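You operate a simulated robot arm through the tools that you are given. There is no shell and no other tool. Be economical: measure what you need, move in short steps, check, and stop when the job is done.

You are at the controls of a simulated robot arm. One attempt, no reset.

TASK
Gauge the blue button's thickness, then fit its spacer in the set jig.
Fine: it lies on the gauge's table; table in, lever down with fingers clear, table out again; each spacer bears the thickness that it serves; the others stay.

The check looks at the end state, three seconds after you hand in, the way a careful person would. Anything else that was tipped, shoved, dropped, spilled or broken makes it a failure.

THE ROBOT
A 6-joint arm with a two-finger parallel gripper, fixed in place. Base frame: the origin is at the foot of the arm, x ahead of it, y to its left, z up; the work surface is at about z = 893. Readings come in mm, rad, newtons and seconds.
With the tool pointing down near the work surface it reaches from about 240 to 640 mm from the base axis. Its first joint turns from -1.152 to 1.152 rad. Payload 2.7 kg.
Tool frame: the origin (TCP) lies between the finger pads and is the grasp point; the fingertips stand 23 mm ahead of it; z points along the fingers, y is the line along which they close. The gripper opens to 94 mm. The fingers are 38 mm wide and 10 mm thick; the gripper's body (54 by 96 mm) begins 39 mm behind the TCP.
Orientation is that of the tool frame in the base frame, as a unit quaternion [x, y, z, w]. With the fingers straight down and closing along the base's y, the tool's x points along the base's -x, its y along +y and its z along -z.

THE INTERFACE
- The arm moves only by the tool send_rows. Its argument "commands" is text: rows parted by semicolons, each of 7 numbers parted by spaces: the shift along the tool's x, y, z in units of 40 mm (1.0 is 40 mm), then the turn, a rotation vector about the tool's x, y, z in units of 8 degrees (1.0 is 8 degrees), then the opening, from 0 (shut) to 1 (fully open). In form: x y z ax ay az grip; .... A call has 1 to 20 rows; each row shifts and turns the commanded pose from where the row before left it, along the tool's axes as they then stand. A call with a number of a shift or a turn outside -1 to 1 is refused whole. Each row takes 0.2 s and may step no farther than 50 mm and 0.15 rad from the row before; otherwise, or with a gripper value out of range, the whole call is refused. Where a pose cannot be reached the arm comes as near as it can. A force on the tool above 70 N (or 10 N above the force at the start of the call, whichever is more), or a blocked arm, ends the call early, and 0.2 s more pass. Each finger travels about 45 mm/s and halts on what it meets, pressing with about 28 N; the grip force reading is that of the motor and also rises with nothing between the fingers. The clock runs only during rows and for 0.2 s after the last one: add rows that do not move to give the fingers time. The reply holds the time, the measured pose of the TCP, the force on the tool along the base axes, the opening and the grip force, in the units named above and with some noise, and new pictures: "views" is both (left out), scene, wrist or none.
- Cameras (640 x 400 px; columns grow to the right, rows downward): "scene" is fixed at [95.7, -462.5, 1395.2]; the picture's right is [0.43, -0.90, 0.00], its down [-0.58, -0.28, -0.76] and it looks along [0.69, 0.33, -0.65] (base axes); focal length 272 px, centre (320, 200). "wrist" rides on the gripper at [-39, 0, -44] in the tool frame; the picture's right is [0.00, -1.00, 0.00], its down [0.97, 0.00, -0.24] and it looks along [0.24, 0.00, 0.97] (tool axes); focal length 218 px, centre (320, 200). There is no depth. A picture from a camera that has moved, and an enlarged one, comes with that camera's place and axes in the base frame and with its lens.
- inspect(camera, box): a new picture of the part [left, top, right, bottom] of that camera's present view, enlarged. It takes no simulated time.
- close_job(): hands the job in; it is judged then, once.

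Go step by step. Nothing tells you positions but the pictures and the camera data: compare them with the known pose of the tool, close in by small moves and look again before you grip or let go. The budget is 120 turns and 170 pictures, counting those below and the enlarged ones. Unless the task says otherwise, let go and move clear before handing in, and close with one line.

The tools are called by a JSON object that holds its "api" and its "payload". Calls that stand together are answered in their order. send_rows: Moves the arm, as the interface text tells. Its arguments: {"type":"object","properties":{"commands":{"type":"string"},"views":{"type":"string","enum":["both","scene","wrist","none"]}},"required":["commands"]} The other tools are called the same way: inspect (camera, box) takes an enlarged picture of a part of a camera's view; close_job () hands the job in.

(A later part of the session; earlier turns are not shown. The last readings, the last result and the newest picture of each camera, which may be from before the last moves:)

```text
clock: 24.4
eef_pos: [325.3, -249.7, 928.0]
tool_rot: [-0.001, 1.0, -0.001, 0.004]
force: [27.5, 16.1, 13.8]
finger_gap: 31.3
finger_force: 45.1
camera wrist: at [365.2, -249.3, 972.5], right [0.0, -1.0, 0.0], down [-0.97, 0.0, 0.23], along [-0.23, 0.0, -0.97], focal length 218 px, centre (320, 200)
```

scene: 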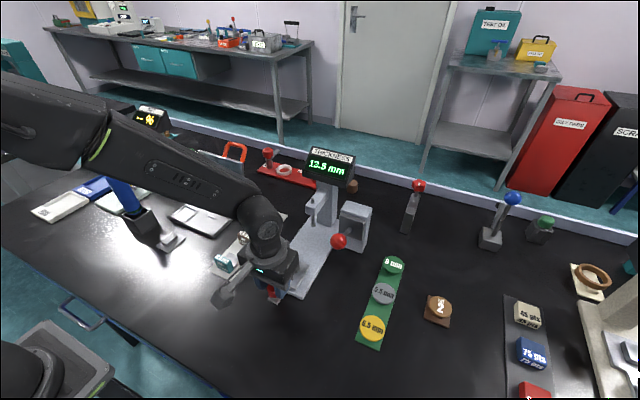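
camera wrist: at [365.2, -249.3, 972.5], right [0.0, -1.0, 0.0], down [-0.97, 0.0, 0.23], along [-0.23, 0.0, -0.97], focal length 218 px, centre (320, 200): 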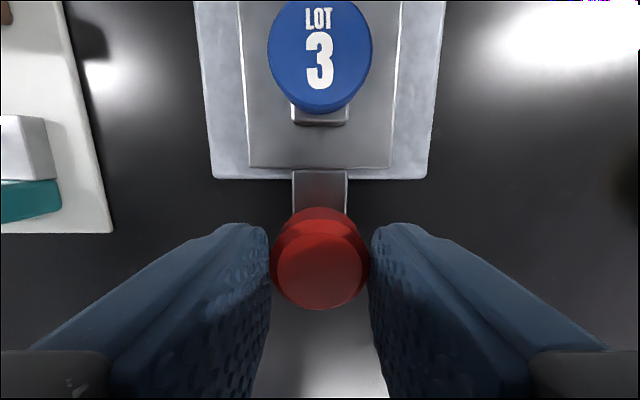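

The table is fully out. I release, rise, and go over the purple spacer for a look.

{"api": "send_rows", "payload": {"commands": "-0.05 0 0 0 0 0 0.2;0 0 0 0 0 0 0.6;0 0 0 0 0 0 0.6;0 0 0 0 0 0 0.6;0 0 -0.7 0 0 0 0.6;0 0 -1 0 0 0 0.6;0 0.2 -1 0 0 0 0.6;0 0.8 -0.8 0 0 0 0.6;-0.4 1 -0.25 0 0 0 0.6;-0.7 1 0 0 0 0 0.6;-1 0.75 0 0 0 0 0.6;-0.9 0 0 0 0 0 0.6;-0.8 0 0 0 0 0 0.6;0 0 0 0 0 0 0.6"}}

{"api": "inspect", "payload": {"camera": "scene", "box": [240, 200, 330, 310]}}

```text
clock: 27.4
eef_pos: [476.1, -101.0, 1077.2]
tool_rot: [-0.001, 1.0, 0.001, 0.001]
force: [-0.1, -0.2, -0.4]
finger_gap: 56.4
finger_force: 0.1
camera wrist: at [515.5, -100.3, 1121.3], right [0.0, -1.0, 0.0], down [-0.97, 0.0, 0.24], along [-0.24, 0.0, -0.97], focal length 218 px, centre (320, 200)
```

scene: 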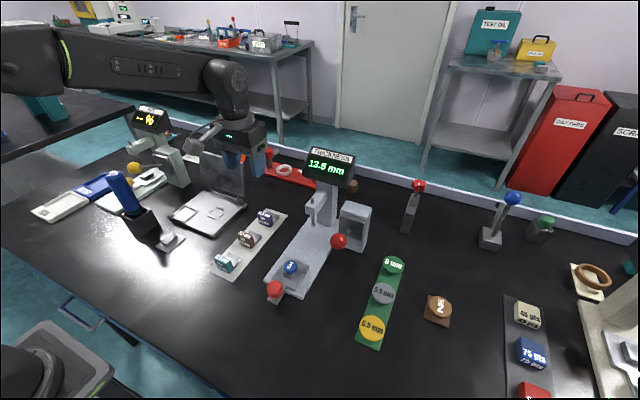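
wrist: 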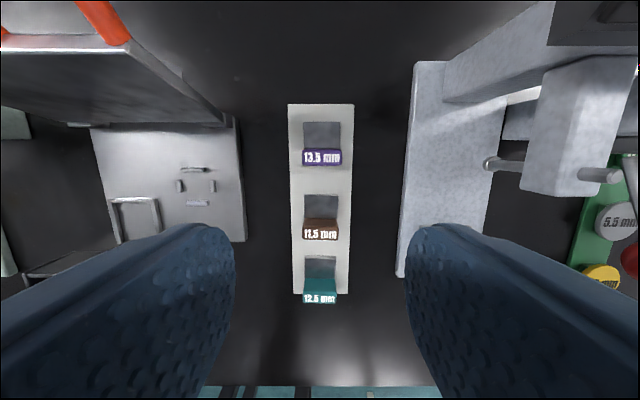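

```text
3.64 times, centred on (285, 255) of scene
camera zoom: at [95.7, -462.5, 1395.2], right [0.43, -0.9, 0.0], down [-0.58, -0.28, -0.76], along [0.69, 0.33, -0.65], focal length 989 px, centre (447, 0)
```

zoom: 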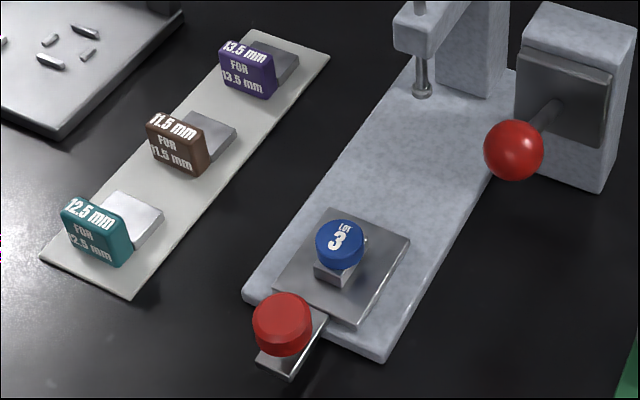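

{"api": "inspect", "payload": {"camera": "wrist", "box": [80, 90, 260, 250]}}

{"api": "inspect", "payload": {"camera": "wrist", "box": [270, 90, 370, 310]}}

{"api": "inspect", "payload": {"camera": "scene", "box": [245, 200, 295, 235]}}

{"api": "inspect", "payload": {"camera": "scene", "box": [155, 160, 265, 250]}}

```text
2.50 times, centred on (170, 170) of wrist
camera zoom: at [515.5, -100.3, 1121.3], right [0.0, -1.0, 0.0], down [-0.97, 0.0, 0.24], along [-0.24, 0.0, -0.97], focal length 546 px, centre (695, 275)
```

zoom: 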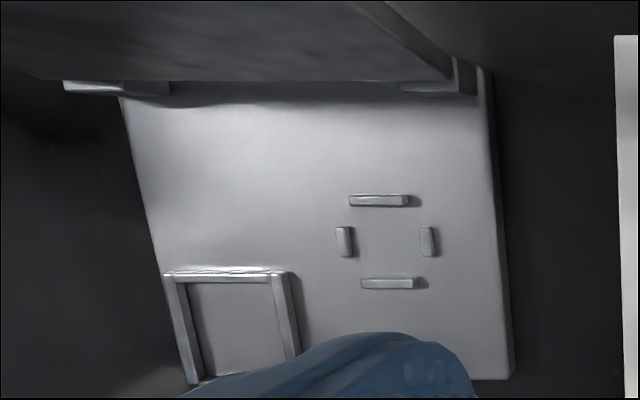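

```text
1.82 times, centred on (320, 200) of wrist
camera zoom: at [515.5, -100.3, 1121.3], right [0.0, -1.0, 0.0], down [-0.97, 0.0, 0.24], along [-0.24, 0.0, -0.97], focal length 397 px, centre (320, 200)
```

zoom: 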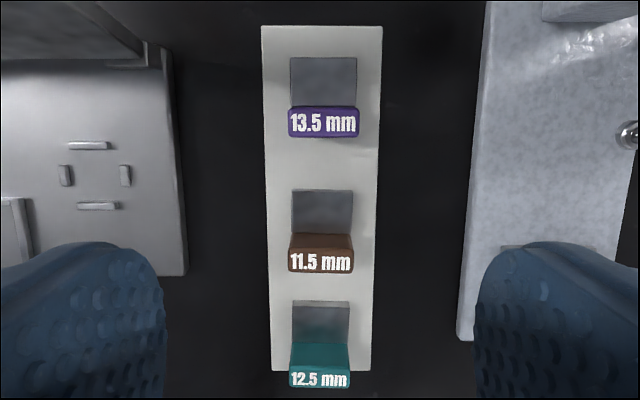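

```text
11.43 times, centred on (270, 218) of scene
camera zoom: at [95.7, -462.5, 1395.2], right [0.43, -0.9, 0.0], down [-0.58, -0.28, -0.76], along [0.69, 0.33, -0.65], focal length 3107 px, centre (891, 0)
```

zoom: 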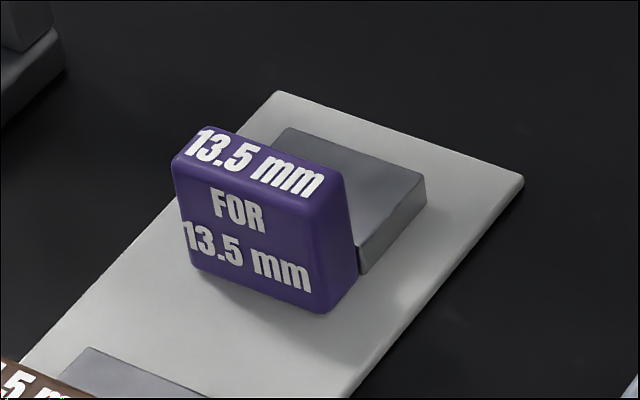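

```text
4.44 times, centred on (210, 205) of scene
camera zoom: at [95.7, -462.5, 1395.2], right [0.43, -0.9, 0.0], down [-0.58, -0.28, -0.76], along [0.69, 0.33, -0.65], focal length 1208 px, centre (809, 178)
```

zoom: 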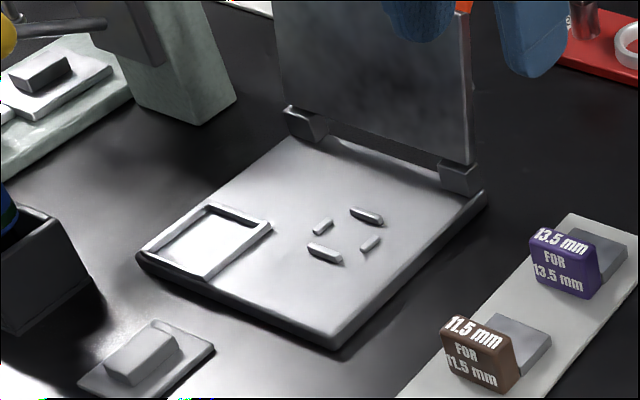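

The spacer is a coloured tile with a metal foot behind it. The jig's pocket is a three-walled frame open toward the front (-x). I look at the pocket from above before gripping.

{"api": "send_rows", "payload": {"commands": "0.2 0.9 0 0 0 0 0.6;0.2 0.9 0 0 0 0 0.6;0.2 0.9 0 0 0 0 0.6;0.2 0.9 0 0 0 0 0.6;0.2 0.9 0.2 0 0 0 0.6;0.2 0.5 0.3 0 0 0 0.6;0 0 0 0 0 0 0.6", "views": "wrist"}}

{"api": "inspect", "payload": {"camera": "wrist", "box": [250, 100, 410, 220]}}

```text
clock: 29.0
eef_pos: [429.3, 100.9, 1057.8]
tool_rot: [-0.001, 1.0, 0.0, 0.003]
force: [-0.4, -0.2, -0.4]
finger_gap: 56.4
finger_force: 0.1
camera wrist: at [468.1, 100.5, 1102.1], right [0.0, -1.0, 0.0], down [-0.97, 0.0, 0.24], along [-0.24, 0.0, -0.97], focal length 218 px, centre (320, 200)
```

wrist: 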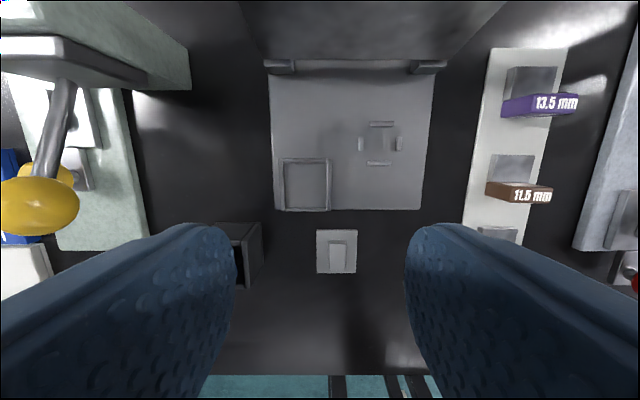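

```text
3.33 times, centred on (330, 160) of wrist
camera zoom: at [468.1, 100.5, 1102.1], right [0.0, -1.0, 0.0], down [-0.97, 0.0, 0.24], along [-0.24, 0.0, -0.97], focal length 728 px, centre (287, 333)
```

zoom: 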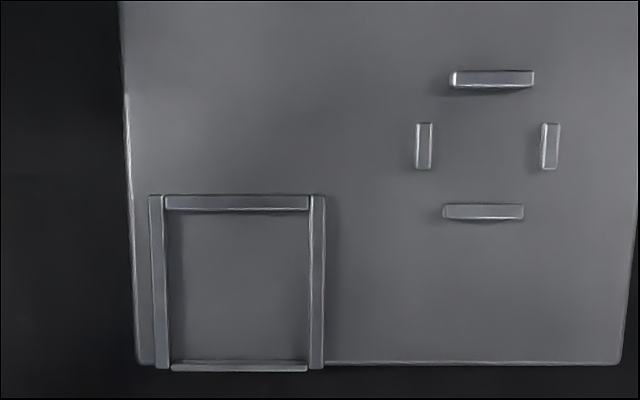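

The pocket is a four-walled frame, inside about 38 × 41 mm, centred near (433, 113.5). I return to the purple spacer and come lower over it.

{"api": "send_rows", "payload": {"commands": "0 -0.9 -0.2 0 0 0 0.6;0 -0.9 -0.2 0 0 0 0.6;-0.2 -0.9 0 0 0 0 0.6;-0.4 -0.9 0 0 0 0 0.6;-0.5 -0.9 0 0 0 0 0.6;-0.5 -0.58 0.4 0 0 0 0.6;-0.37 0 0.7 0 0 0 0.6;0 0 0.5 0 0 0 0.6;0 0 0 0 0 0 0.6", "views": "wrist"}}

{"api": "inspect", "payload": {"camera": "wrist", "box": [250, 100, 410, 220]}}

{"api": "inspect", "payload": {"camera": "scene", "box": [220, 180, 310, 250]}}

```text
clock: 31.0
eef_pos: [507.4, -103.5, 1009.2]
tool_rot: [-0.001, 1.0, 0.001, 0.002]
force: [-0.1, -0.2, 0.3]
finger_gap: 56.4
finger_force: 0.1
camera wrist: at [547.1, -103.2, 1053.9], right [0.0, -1.0, 0.0], down [-0.97, 0.0, 0.24], along [-0.24, 0.0, -0.97], focal length 218 px, centre (320, 200)
```

wrist: 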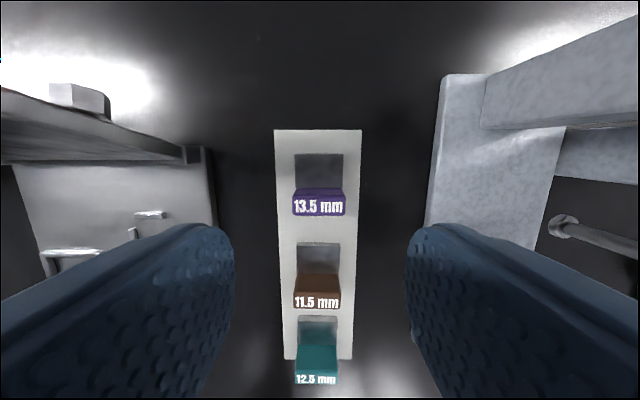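

```text
3.33 times, centred on (330, 160) of wrist
camera zoom: at [547.1, -103.2, 1053.9], right [0.0, -1.0, 0.0], down [-0.97, 0.0, 0.24], along [-0.24, 0.0, -0.97], focal length 728 px, centre (287, 333)
```

zoom: 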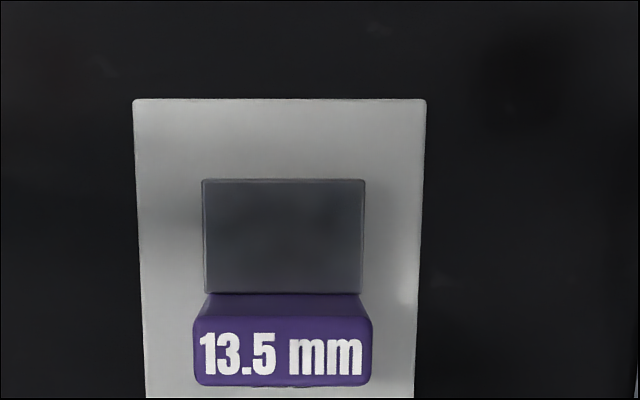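

```text
5.71 times, centred on (265, 215) of scene
camera zoom: at [95.7, -462.5, 1395.2], right [0.43, -0.9, 0.0], down [-0.58, -0.28, -0.76], along [0.69, 0.33, -0.65], focal length 1554 px, centre (634, 114)
```

zoom: 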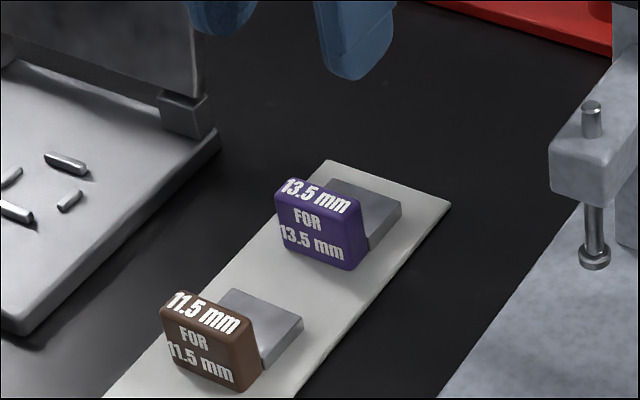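

The spacer is about 33 mm wide and 37 mm long, its tile top near z 925, centred at y≈-102.4 with the tile at x≈512. I descend with the tips to about z 907 and grip its sides.

{"api": "send_rows", "payload": {"commands": "-0.07 0.02 0.5 0 0 0 0.6;-0.08 0 0.6 0 0 0 0.6;0 0 0.5 0 0 0 0.6;0 0 0.37 0 0 0 0.6;0 0 0 0 0 0 0.6"}}

{"api": "inspect", "payload": {"camera": "scene", "box": [220, 180, 310, 250]}}

```text
clock: 32.2
eef_pos: [514.0, -102.1, 930.3]
tool_rot: [-0.001, 1.0, 0.001, 0.001]
force: [-0.3, 0.1, -0.7]
finger_gap: 56.2
finger_force: 0.1
camera wrist: at [553.6, -101.6, 975.1], right [0.0, -1.0, 0.0], down [-0.97, 0.0, 0.24], along [-0.24, 0.0, -0.97], focal length 218 px, centre (320, 200)
```

scene: 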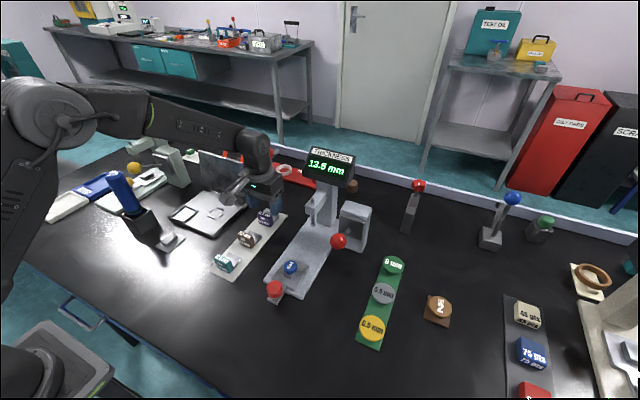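
wrist: 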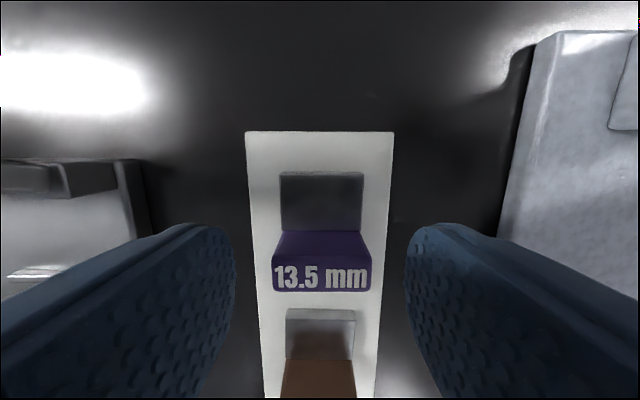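

```text
5.71 times, centred on (265, 215) of scene
camera zoom: at [95.7, -462.5, 1395.2], right [0.43, -0.9, 0.0], down [-0.58, -0.28, -0.76], along [0.69, 0.33, -0.65], focal length 1554 px, centre (634, 114)
```

zoom: 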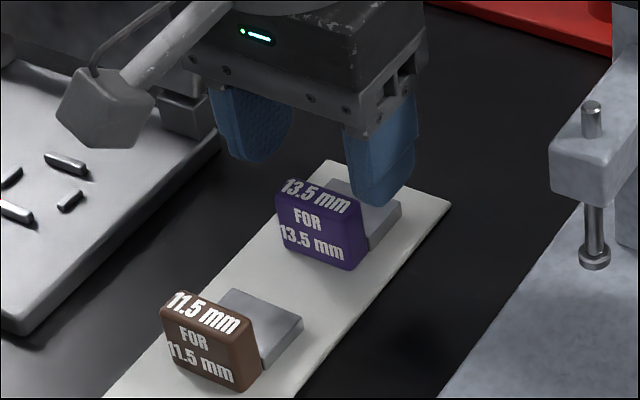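

Comparing this view with the previous one and with the scene camera shows the surface here is lower than stated. The tile top is near z 897, the strip near 863 and the tile centre near x 503.5. I go down 30 mm more and 6 mm back, then look again.

{"api": "send_rows", "payload": {"commands": "0.08 0 0.25 0 0 0 0.6;0.07 0 0.25 0 0 0 0.6;0 0 0.13 0 0 0 0.6;0 0 0.12 0 0 0 0.6;0 0 0 0 0 0 0.6"}}

{"api": "inspect", "payload": {"camera": "scene", "box": [220, 180, 310, 250]}}

```text
clock: 33.4
eef_pos: [506.8, -102.7, 901.5]
tool_rot: [-0.001, 1.0, 0.0, 0.001]
force: [1.3, 0.3, 0.2]
finger_gap: 56.1
finger_force: 0.0
camera wrist: at [547.2, -101.7, 945.2], right [0.0, -1.0, 0.0], down [-0.97, 0.0, 0.24], along [-0.24, 0.0, -0.97], focal length 218 px, centre (320, 200)
```

scene: 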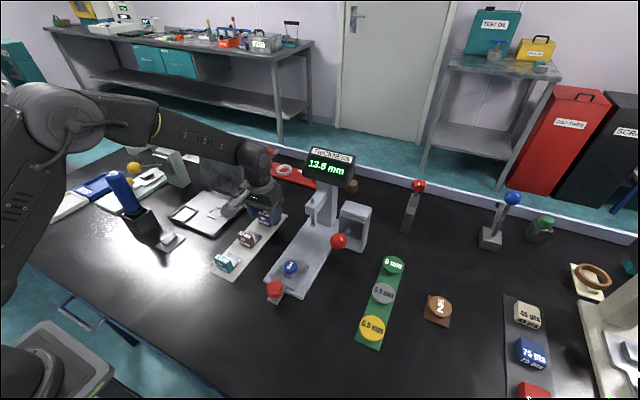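
wrist: 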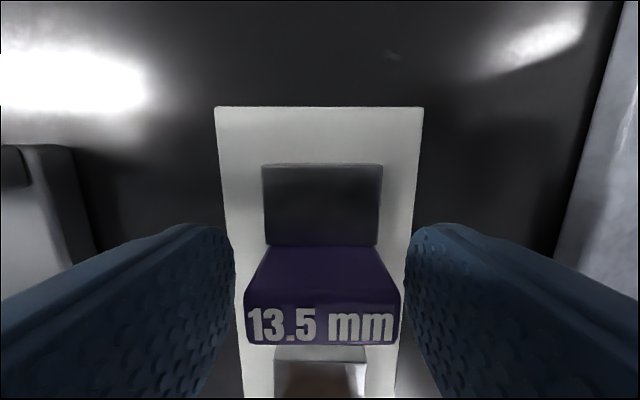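

```text
5.71 times, centred on (265, 215) of scene
camera zoom: at [95.7, -462.5, 1395.2], right [0.43, -0.9, 0.0], down [-0.58, -0.28, -0.76], along [0.69, 0.33, -0.65], focal length 1554 px, centre (634, 114)
```

zoom: 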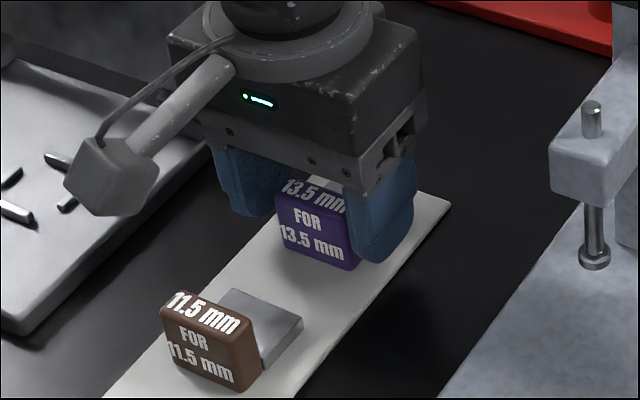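

The tile sits between the fingers, centred. I close.

{"api": "send_rows", "payload": {"commands": "0 0 0 0 0 0 0.45;0 0 0 0 0 0 0.3;0 0 0 0 0 0 0.3;0 0 0 0 0 0 0.3", "views": "wrist"}}

{"api": "inspect", "payload": {"camera": "scene", "box": [220, 180, 310, 250]}}

```text
clock: 34.4
eef_pos: [506.8, -102.6, 901.0]
tool_rot: [-0.001, 1.0, 0.0, 0.001]
force: [-0.1, 0.5, -0.3]
finger_gap: 39.2
finger_force: 27.8
camera wrist: at [547.2, -101.7, 945.2], right [0.0, -1.0, 0.0], down [-0.97, 0.0, 0.24], along [-0.24, 0.0, -0.97], focal length 218 px, centre (320, 200)
```

wrist: 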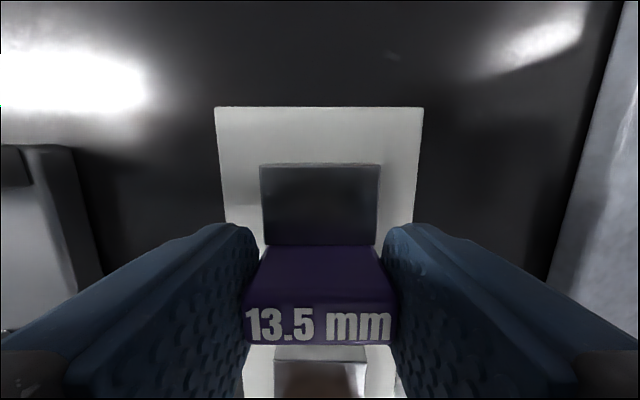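

```text
5.71 times, centred on (265, 215) of scene
camera zoom: at [95.7, -462.5, 1395.2], right [0.43, -0.9, 0.0], down [-0.58, -0.28, -0.76], along [0.69, 0.33, -0.65], focal length 1554 px, centre (634, 114)
```

zoom: 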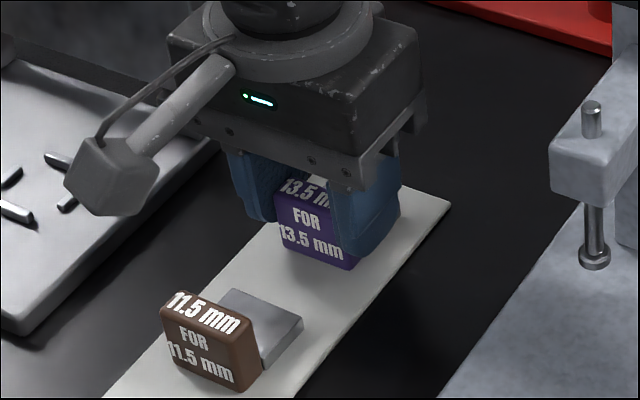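

The grip is firm: 39.2 mm gap at 28 N. I lift straight up and check.

{"api": "send_rows", "payload": {"commands": "0 0 -0.1 0 0 0 0.3;0 0 -0.2 0 0 0 0.3;0 0 -0.4 0 0 0 0.3;0 0 -0.6 0 0 0 0.3;0 0 -0.7 0 0 0 0.3;0.3 0 -0.3 0 0 0 0.3;0.5 0 0 0 0 0 0.3;0.6 0 0 0 0 0 0.3;0 0 0 0 0 0 0.3"}}

{"api": "inspect", "payload": {"camera": "scene", "box": [190, 170, 290, 250]}}

```text
clock: 36.4
eef_pos: [451.0, -102.7, 993.2]
tool_rot: [-0.001, 1.0, 0.0, 0.001]
force: [-0.2, 0.4, -1.5]
finger_gap: 39.4
finger_force: 28.0
camera wrist: at [490.9, -101.9, 1037.1], right [0.0, -1.0, 0.0], down [-0.97, 0.0, 0.24], along [-0.24, 0.0, -0.97], focal length 218 px, centre (320, 200)
```

scene: 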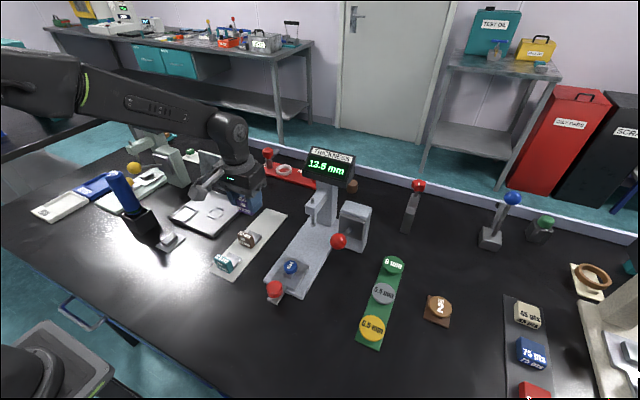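
wrist: 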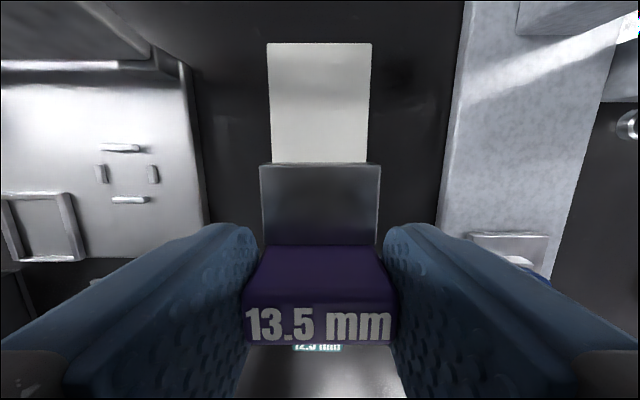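

```text
5.00 times, centred on (240, 210) of scene
camera zoom: at [95.7, -462.5, 1395.2], right [0.43, -0.9, 0.0], down [-0.58, -0.28, -0.76], along [0.69, 0.33, -0.65], focal length 1359 px, centre (720, 150)
```

zoom: 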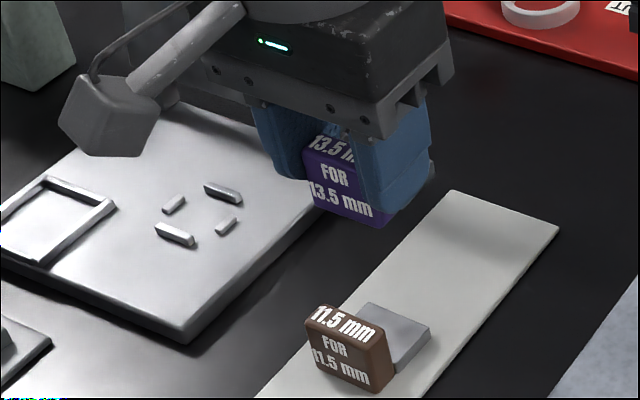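

Held square. I carry it over to the pocket.

{"api": "send_rows", "payload": {"commands": "0.1 0.5 0 0 0 0 0.3;0.15 0.9 0 0 0 0 0.3;0.15 0.9 0 0 0 0 0.3;0.15 0.9 0 0 0 0 0.3;0.15 0.9 0 0 0 0 0.3;0.1 0.9 0 0 0 0 0.3;0.05 0.43 0.3 0 0 0 0.3;0 0 0.4 0 0 0 0.3;0 0 0 0 0 0 0.3"}}

{"api": "inspect", "payload": {"camera": "wrist", "box": [220, 100, 420, 260]}}

{"api": "inspect", "payload": {"camera": "scene", "box": [150, 170, 260, 250]}}

```text
clock: 38.4
eef_pos: [418.4, 115.6, 964.8]
tool_rot: [0.0, 1.0, 0.0, 0.001]
force: [0.9, 0.7, 0.0]
finger_gap: 39.5
finger_force: 28.6
camera wrist: at [456.9, 115.7, 1009.2], right [0.0, -1.0, 0.0], down [-0.97, 0.0, 0.24], along [-0.24, 0.0, -0.97], focal length 218 px, centre (320, 200)
```

scene: 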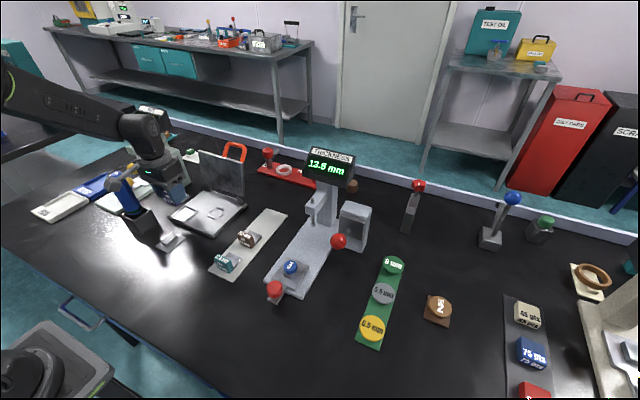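
wrist: 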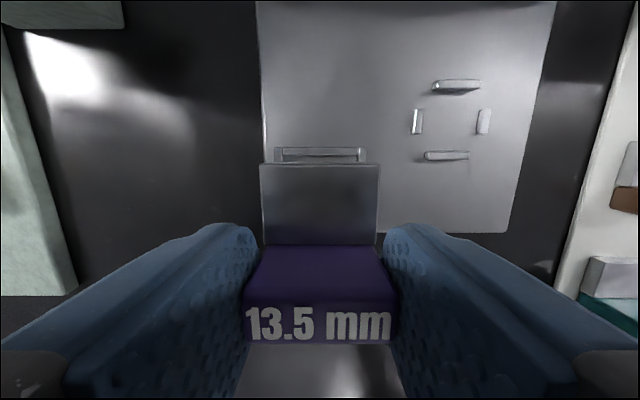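

```text
2.50 times, centred on (320, 180) of wrist
camera zoom: at [456.9, 115.7, 1009.2], right [0.0, -1.0, 0.0], down [-0.97, 0.0, 0.24], along [-0.24, 0.0, -0.97], focal length 546 px, centre (320, 250)
```

zoom: 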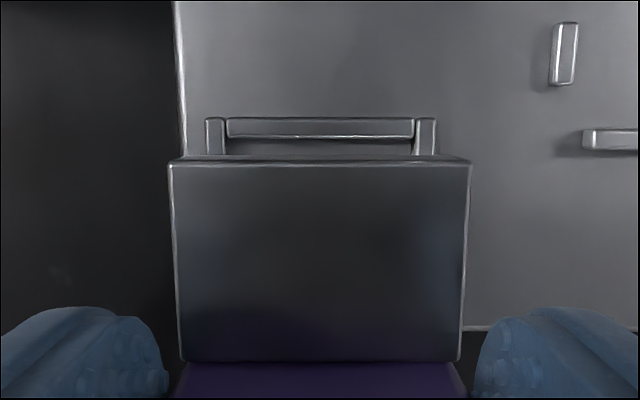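

```text
5.00 times, centred on (205, 210) of scene
camera zoom: at [95.7, -462.5, 1395.2], right [0.43, -0.9, 0.0], down [-0.58, -0.28, -0.76], along [0.69, 0.33, -0.65], focal length 1359 px, centre (895, 150)
```

zoom: 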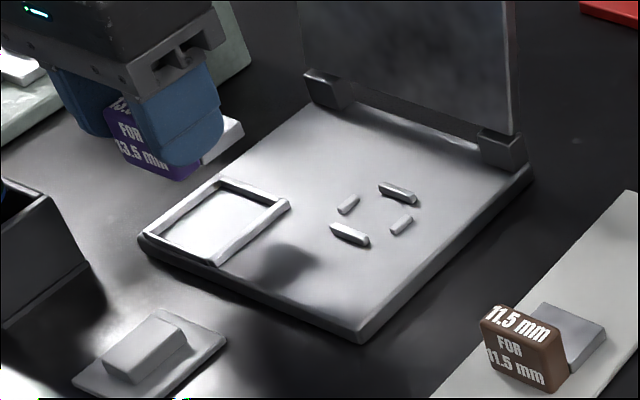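

Sideways it is aligned (foot 320, pocket 320.5). Fore-aft I estimate about 1.3 mm clearance to the back wall. I descend to just above the walls and look again.

{"api": "send_rows", "payload": {"commands": "0 0 0.3 0 0 0 0.3;0 0 0.3 0 0 0 0.3;0 0 0.2 0 0 0 0.3;0 0 0 0 0 0 0.3", "views": "wrist"}}

{"api": "inspect", "payload": {"camera": "wrist", "box": [220, 100, 420, 260]}}

{"api": "inspect", "payload": {"camera": "scene", "box": [160, 180, 230, 240]}}

```text
clock: 39.4
eef_pos: [416.0, 114.8, 932.7]
tool_rot: [-0.001, 1.0, 0.0, 0.001]
force: [0.0, -0.4, -0.8]
finger_gap: 39.5
finger_force: 28.2
camera wrist: at [457.0, 115.2, 977.1], right [0.0, -1.0, 0.0], down [-0.97, 0.0, 0.24], along [-0.24, 0.0, -0.97], focal length 218 px, centre (320, 200)
```

wrist: 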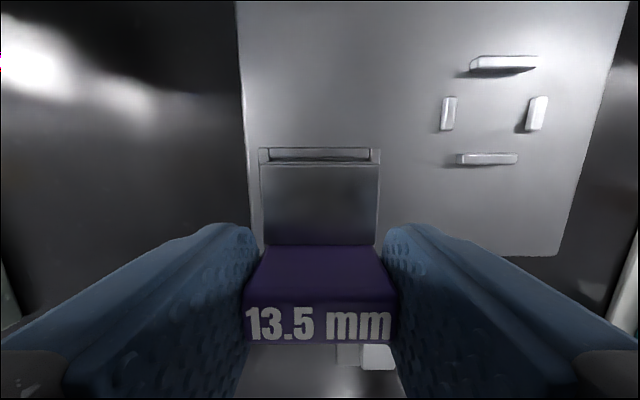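

```text
2.50 times, centred on (320, 180) of wrist
camera zoom: at [457.0, 115.2, 977.1], right [0.0, -1.0, 0.0], down [-0.97, 0.0, 0.24], along [-0.24, 0.0, -0.97], focal length 546 px, centre (320, 250)
```

zoom: 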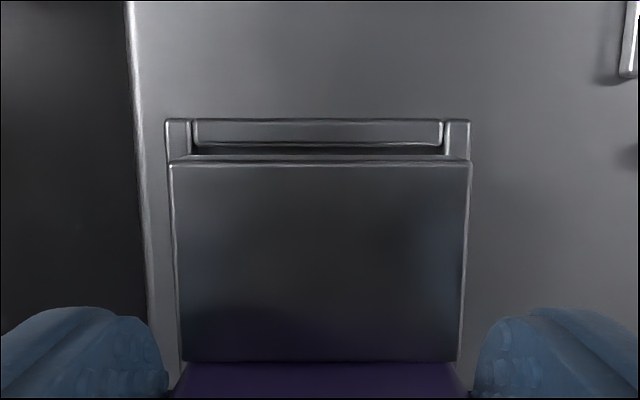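

```text
6.67 times, centred on (195, 210) of scene
camera zoom: at [95.7, -462.5, 1395.2], right [0.43, -0.9, 0.0], down [-0.58, -0.28, -0.76], along [0.69, 0.33, -0.65], focal length 1812 px, centre (1153, 133)
```

zoom: 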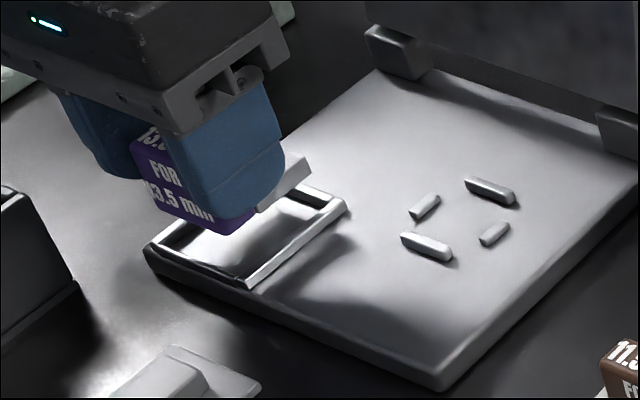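

The centring is good; I add 0.4 mm in y and 0.5 mm in x, then lower into the pocket slowly.

{"api": "send_rows", "payload": {"commands": "-0.012 0.01 0.12 0 0 0 0.3;0 0 0.1 0 0 0 0.3;0 0 0.05 0 0 0 0.3;0 0 0.05 0 0 0 0.3;0 0 0.05 0 0 0 0.3", "views": "none"}}

{"api": "inspect", "payload": {"camera": "wrist", "box": [220, 100, 420, 260]}}

{"api": "inspect", "payload": {"camera": "scene", "box": [160, 180, 230, 240]}}

```text
clock: 40.6
eef_pos: [418.0, 114.6, 916.5]
tool_rot: [-0.001, 1.0, 0.0, 0.001]
force: [-0.8, -1.2, -1.0]
finger_gap: 39.7
finger_force: 28.5
```

```text
2.50 times, centred on (320, 180) of wrist
camera zoom: at [457.6, 115.3, 962.0], right [0.0, -1.0, 0.0], down [-0.97, 0.0, 0.24], along [-0.24, 0.0, -0.97], focal length 546 px, centre (320, 250)
```

zoom: 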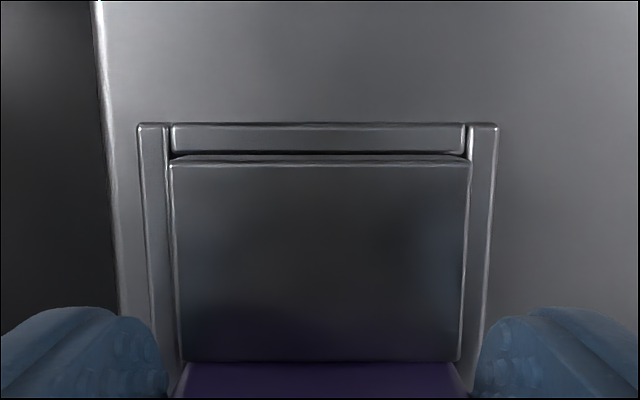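

```text
6.67 times, centred on (195, 210) of scene
camera zoom: at [95.7, -462.5, 1395.2], right [0.43, -0.9, 0.0], down [-0.58, -0.28, -0.76], along [0.69, 0.33, -0.65], focal length 1812 px, centre (1153, 133)
```

zoom: 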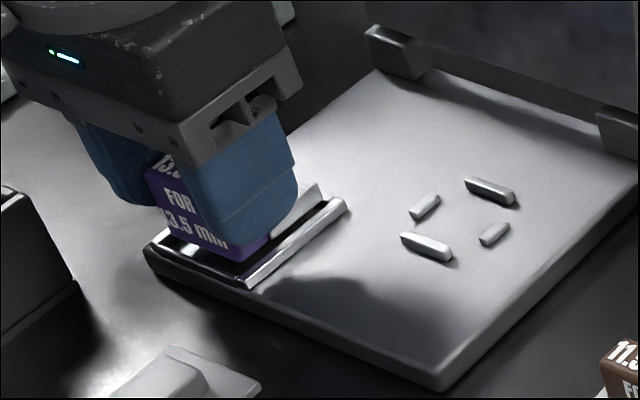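

It is lined up on all sides. I continue down in 2 mm steps.

{"api": "send_rows", "payload": {"commands": "0 0.003 0.05 0 0 0 0.3;0 0 0.05 0 0 0 0.3;0 0 0.04 0 0 0 0.3", "views": "none"}}

{"api": "inspect", "payload": {"camera": "wrist", "box": [220, 100, 420, 260]}}

{"api": "inspect", "payload": {"camera": "scene", "box": [160, 180, 230, 240]}}

```text
clock: 41.4
eef_pos: [418.2, 116.3, 912.9]
tool_rot: [-0.001, 1.0, 0.001, 0.003]
force: [-3.5, -1.6, 18.4]
finger_gap: 39.7
finger_force: 27.3
```

```text
2.50 times, centred on (320, 180) of wrist
camera zoom: at [458.1, 115.9, 957.7], right [0.0, -1.0, 0.0], down [-0.97, 0.0, 0.23], along [-0.23, 0.0, -0.97], focal length 546 px, centre (320, 250)
```

zoom: 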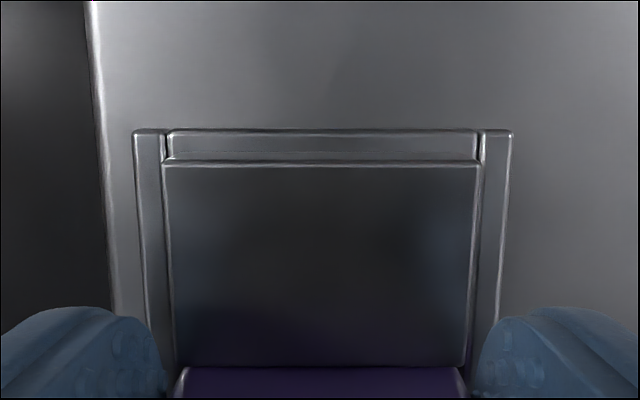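

```text
6.67 times, centred on (195, 210) of scene
camera zoom: at [95.4, -462.6, 1395.2], right [0.43, -0.9, 0.0], down [-0.58, -0.28, -0.76], along [0.69, 0.33, -0.65], focal length 1812 px, centre (1153, 133)
```

zoom: 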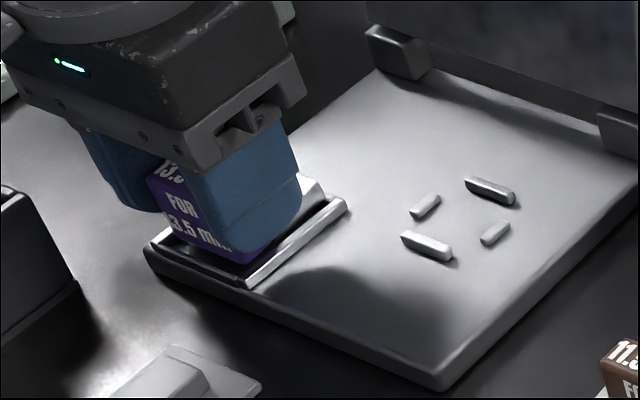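

Contact at about 18 N. I check closely whether the foot is inside the walls or resting on one.

{"api": "inspect", "payload": {"camera": "wrist", "box": [255, 145, 345, 200]}}

{"api": "inspect", "payload": {"camera": "wrist", "box": [325, 145, 415, 200]}}

{"api": "inspect", "payload": {"camera": "scene", "box": [175, 195, 215, 230]}}

```text
7.11 times, centred on (300, 172) of wrist
camera zoom: at [458.1, 115.9, 957.7], right [0.0, -1.0, 0.0], down [-0.97, 0.0, 0.23], along [-0.23, 0.0, -0.97], focal length 1552 px, centre (462, 396)
```

zoom: 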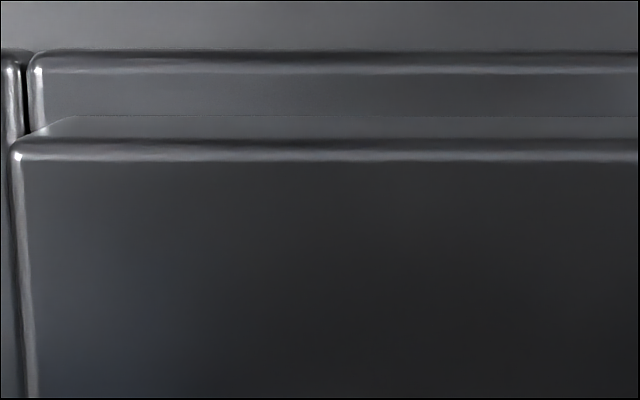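

```text
7.11 times, centred on (370, 172) of wrist
camera zoom: at [458.1, 115.9, 957.7], right [0.0, -1.0, 0.0], down [-0.97, 0.0, 0.23], along [-0.23, 0.0, -0.97], focal length 1552 px, centre (-36, 396)
```

zoom: 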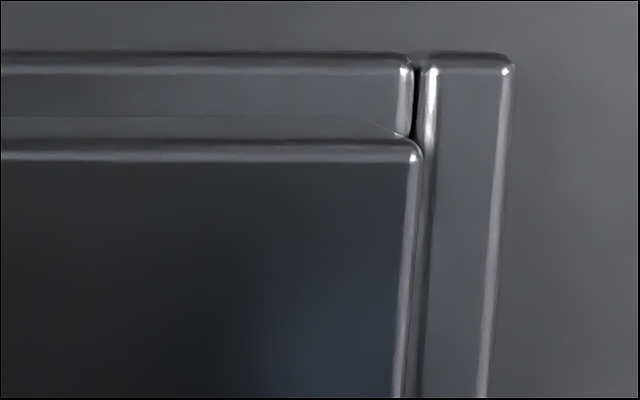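

```text
11.43 times, centred on (195, 212) of scene
camera zoom: at [95.4, -462.6, 1395.2], right [0.43, -0.9, 0.0], down [-0.58, -0.28, -0.76], along [0.69, 0.33, -0.65], focal length 3107 px, centre (1749, 57)
```

zoom: 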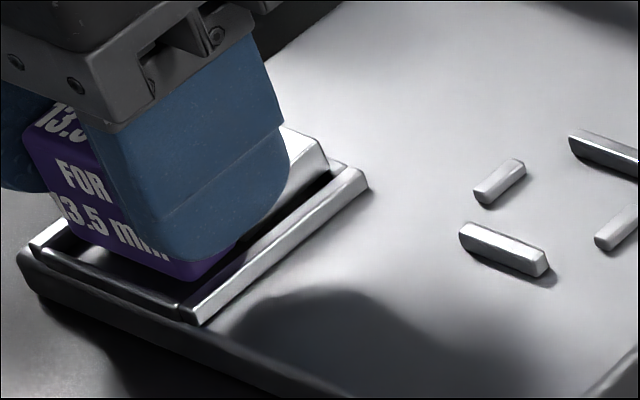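

The foot's back edge is resting on the back wall, and there is free room at the front lip. I lift 6 mm, move 3 mm toward -x, and look.

{"api": "send_rows", "payload": {"commands": "0 0 -0.1 0 0 0 0.3;0.04 0 -0.05 0 0 0 0.3;0.035 0 0 0 0 0 0.3;0 0 0 0 0 0 0.3", "views": "none"}}

{"api": "inspect", "payload": {"camera": "wrist", "box": [220, 100, 420, 260]}}

{"api": "inspect", "payload": {"camera": "scene", "box": [175, 195, 215, 230]}}

```text
clock: 42.4
eef_pos: [414.6, 114.0, 918.0]
tool_rot: [-0.002, 1.0, 0.0, 0.001]
force: [0.7, -0.4, -0.1]
finger_gap: 39.5
finger_force: 28.1
```

```text
2.50 times, centred on (320, 180) of wrist
camera zoom: at [454.3, 115.6, 962.7], right [0.0, -1.0, 0.0], down [-0.97, 0.0, 0.24], along [-0.24, 0.0, -0.97], focal length 546 px, centre (320, 250)
```

zoom: 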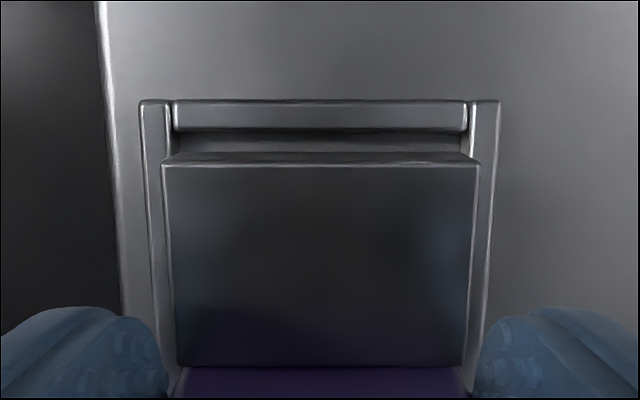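

```text
11.43 times, centred on (195, 212) of scene
camera zoom: at [95.7, -462.5, 1395.2], right [0.43, -0.9, 0.0], down [-0.58, -0.28, -0.76], along [0.69, 0.33, -0.65], focal length 3107 px, centre (1749, 57)
```

zoom: 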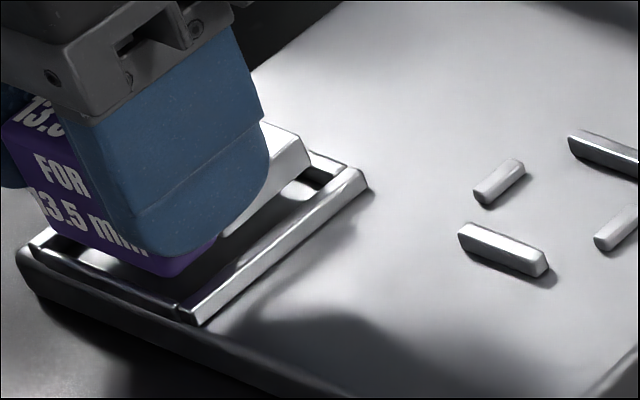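

It now has clearance both front and back. I lower again in small steps.

{"api": "send_rows", "payload": {"commands": "0 0 0.06 0 0 0 0.3;0 0 0.05 0 0 0 0.3;0 0 0.05 0 0 0 0.3;0 0 0 0 0 0 0.3", "views": "none"}}

{"api": "inspect", "payload": {"camera": "wrist", "box": [220, 100, 420, 260]}}

{"api": "inspect", "payload": {"camera": "scene", "box": [175, 195, 215, 230]}}

```text
clock: 43.4
eef_pos: [414.9, 115.5, 911.4]
tool_rot: [-0.001, 1.0, 0.0, 0.001]
force: [-0.4, 0.4, -1.1]
finger_gap: 39.5
finger_force: 27.9
```

```text
2.50 times, centred on (320, 180) of wrist
camera zoom: at [454.6, 115.5, 956.1], right [0.0, -1.0, 0.0], down [-0.97, 0.0, 0.24], along [-0.24, 0.0, -0.97], focal length 546 px, centre (320, 250)
```

zoom: 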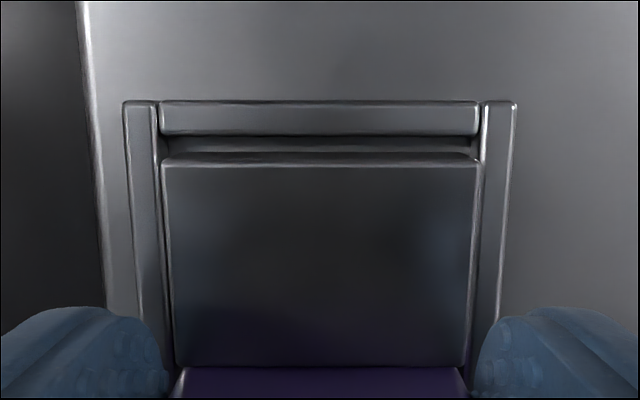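

```text
11.43 times, centred on (195, 212) of scene
camera zoom: at [95.7, -462.5, 1395.2], right [0.43, -0.9, 0.0], down [-0.58, -0.28, -0.76], along [0.69, 0.33, -0.65], focal length 3107 px, centre (1749, 57)
```

zoom: 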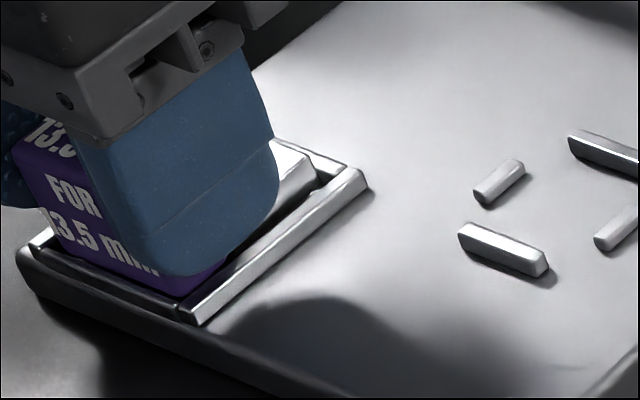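

It is inside the walls with no load. I continue down to the floor.

{"api": "send_rows", "payload": {"commands": "0 0.004 0.04 0 0 0 0.3;0 0 0.03 0 0 0 0.3;0 0 0.03 0 0 0 0.3;0 0 0 0 0 0 0.3", "views": "none"}}

{"api": "inspect", "payload": {"camera": "scene", "box": [175, 195, 215, 230]}}

```text
clock: 44.4
eef_pos: [414.7, 115.2, 908.5]
tool_rot: [0.0, 1.0, 0.0, 0.003]
force: [-3.3, -3.0, 20.3]
finger_gap: 39.4
finger_force: 28.5
```

```text
11.43 times, centred on (195, 212) of scene
camera zoom: at [95.3, -462.7, 1395.2], right [0.43, -0.9, 0.0], down [-0.58, -0.28, -0.76], along [0.69, 0.33, -0.65], focal length 3107 px, centre (1749, 57)
```

zoom: 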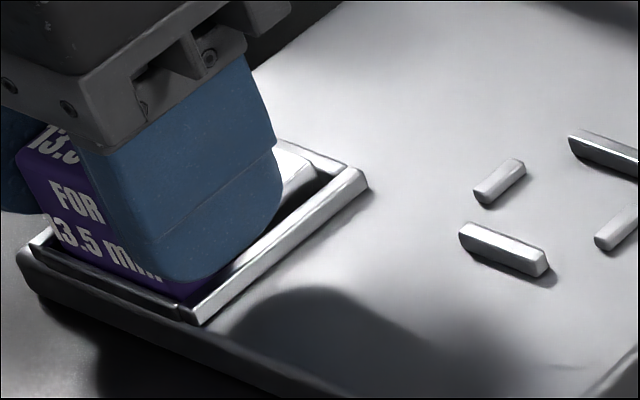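

{"api": "inspect", "payload": {"camera": "wrist", "box": [220, 100, 420, 260]}}

{"api": "inspect", "payload": {"camera": "wrist", "box": [325, 135, 415, 190]}}

{"api": "inspect", "payload": {"camera": "wrist", "box": [225, 135, 315, 190]}}

```text
2.50 times, centred on (320, 180) of wrist
camera zoom: at [454.7, 116.0, 953.7], right [0.0, -1.0, 0.0], down [-0.97, 0.0, 0.24], along [-0.24, 0.0, -0.97], focal length 546 px, centre (320, 250)
```

zoom: 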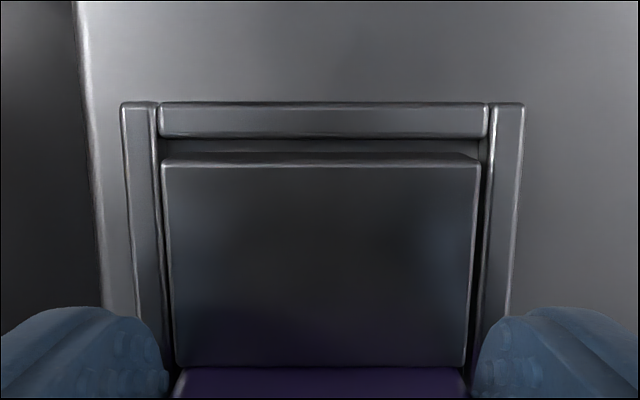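

```text
7.11 times, centred on (370, 162) of wrist
camera zoom: at [454.7, 116.0, 953.7], right [0.0, -1.0, 0.0], down [-0.97, 0.0, 0.24], along [-0.24, 0.0, -0.97], focal length 1552 px, centre (-36, 467)
```

zoom: 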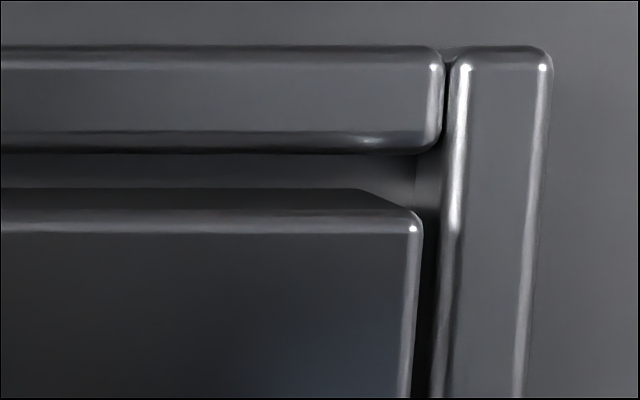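

```text
7.11 times, centred on (270, 162) of wrist
camera zoom: at [454.7, 116.0, 953.7], right [0.0, -1.0, 0.0], down [-0.97, 0.0, 0.24], along [-0.24, 0.0, -0.97], focal length 1552 px, centre (676, 467)
```

zoom: 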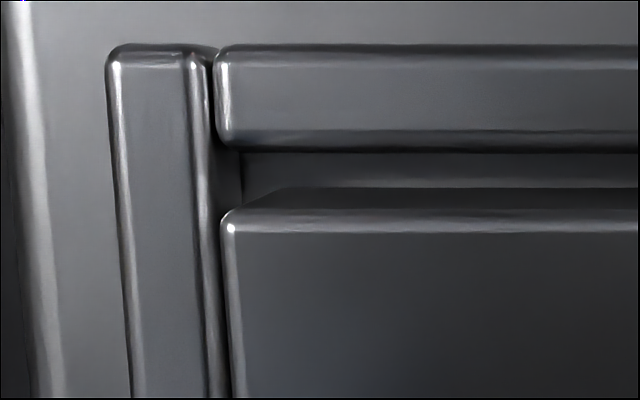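

The foot is inside all four walls and bearing on the floor. I ease the load, open gently and look.

{"api": "send_rows", "payload": {"commands": "0 -0.008 -0.02 0 0 0 0.3;0 0 0 0 0 0 0.4;0 0 0 0 0 0 0.5;0 0 0 0 0 0 0.55;0 0 0 0 0 0 0.55"}}

{"api": "inspect", "payload": {"camera": "wrist", "box": [220, 100, 420, 260]}}

{"api": "inspect", "payload": {"camera": "scene", "box": [175, 195, 215, 230]}}

```text
clock: 45.6
eef_pos: [415.8, 114.6, 908.5]
tool_rot: [-0.001, 1.0, 0.0, 0.001]
force: [0.3, 0.4, 0.0]
finger_gap: 51.8
finger_force: 0.0
camera wrist: at [454.5, 115.8, 953.0], right [0.0, -1.0, 0.0], down [-0.97, 0.0, 0.24], along [-0.24, 0.0, -0.97], focal length 218 px, centre (320, 200)
```

scene: 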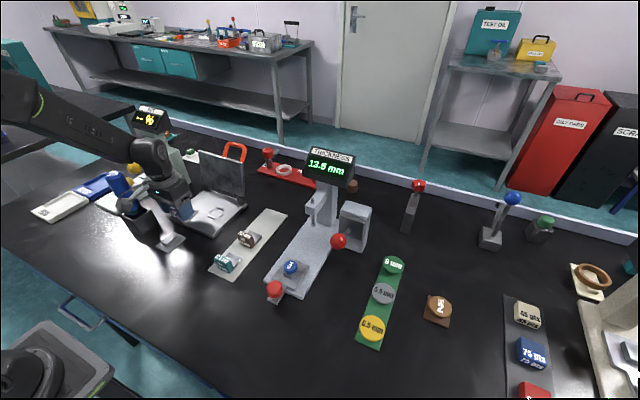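
wrist: 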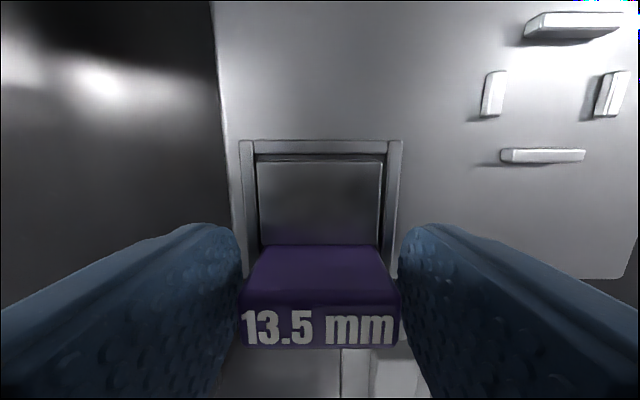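

```text
2.50 times, centred on (320, 180) of wrist
camera zoom: at [454.5, 115.8, 953.0], right [0.0, -1.0, 0.0], down [-0.97, 0.0, 0.24], along [-0.24, 0.0, -0.97], focal length 546 px, centre (320, 250)
```

zoom: 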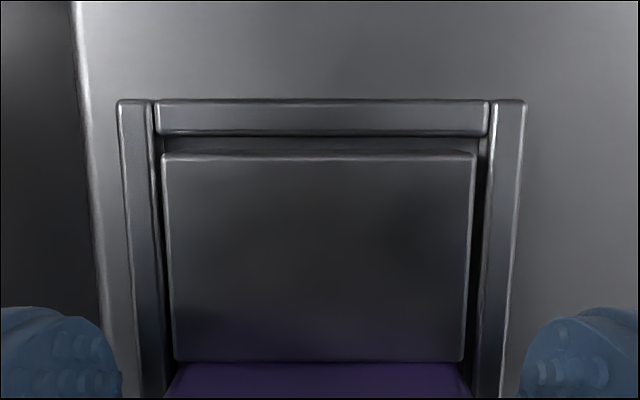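

```text
11.43 times, centred on (195, 212) of scene
camera zoom: at [95.7, -462.5, 1395.2], right [0.43, -0.9, 0.0], down [-0.58, -0.28, -0.76], along [0.69, 0.33, -0.65], focal length 3107 px, centre (1749, 57)
```

zoom: 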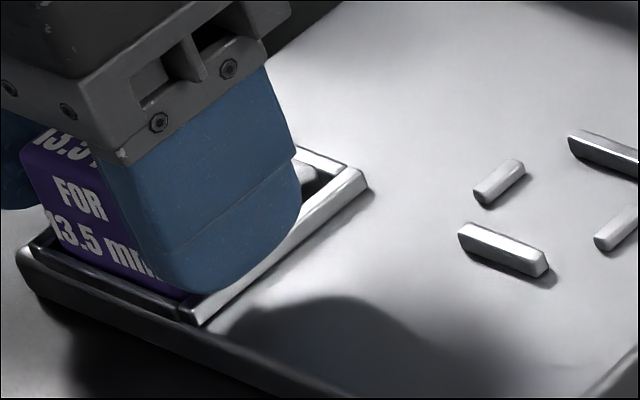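

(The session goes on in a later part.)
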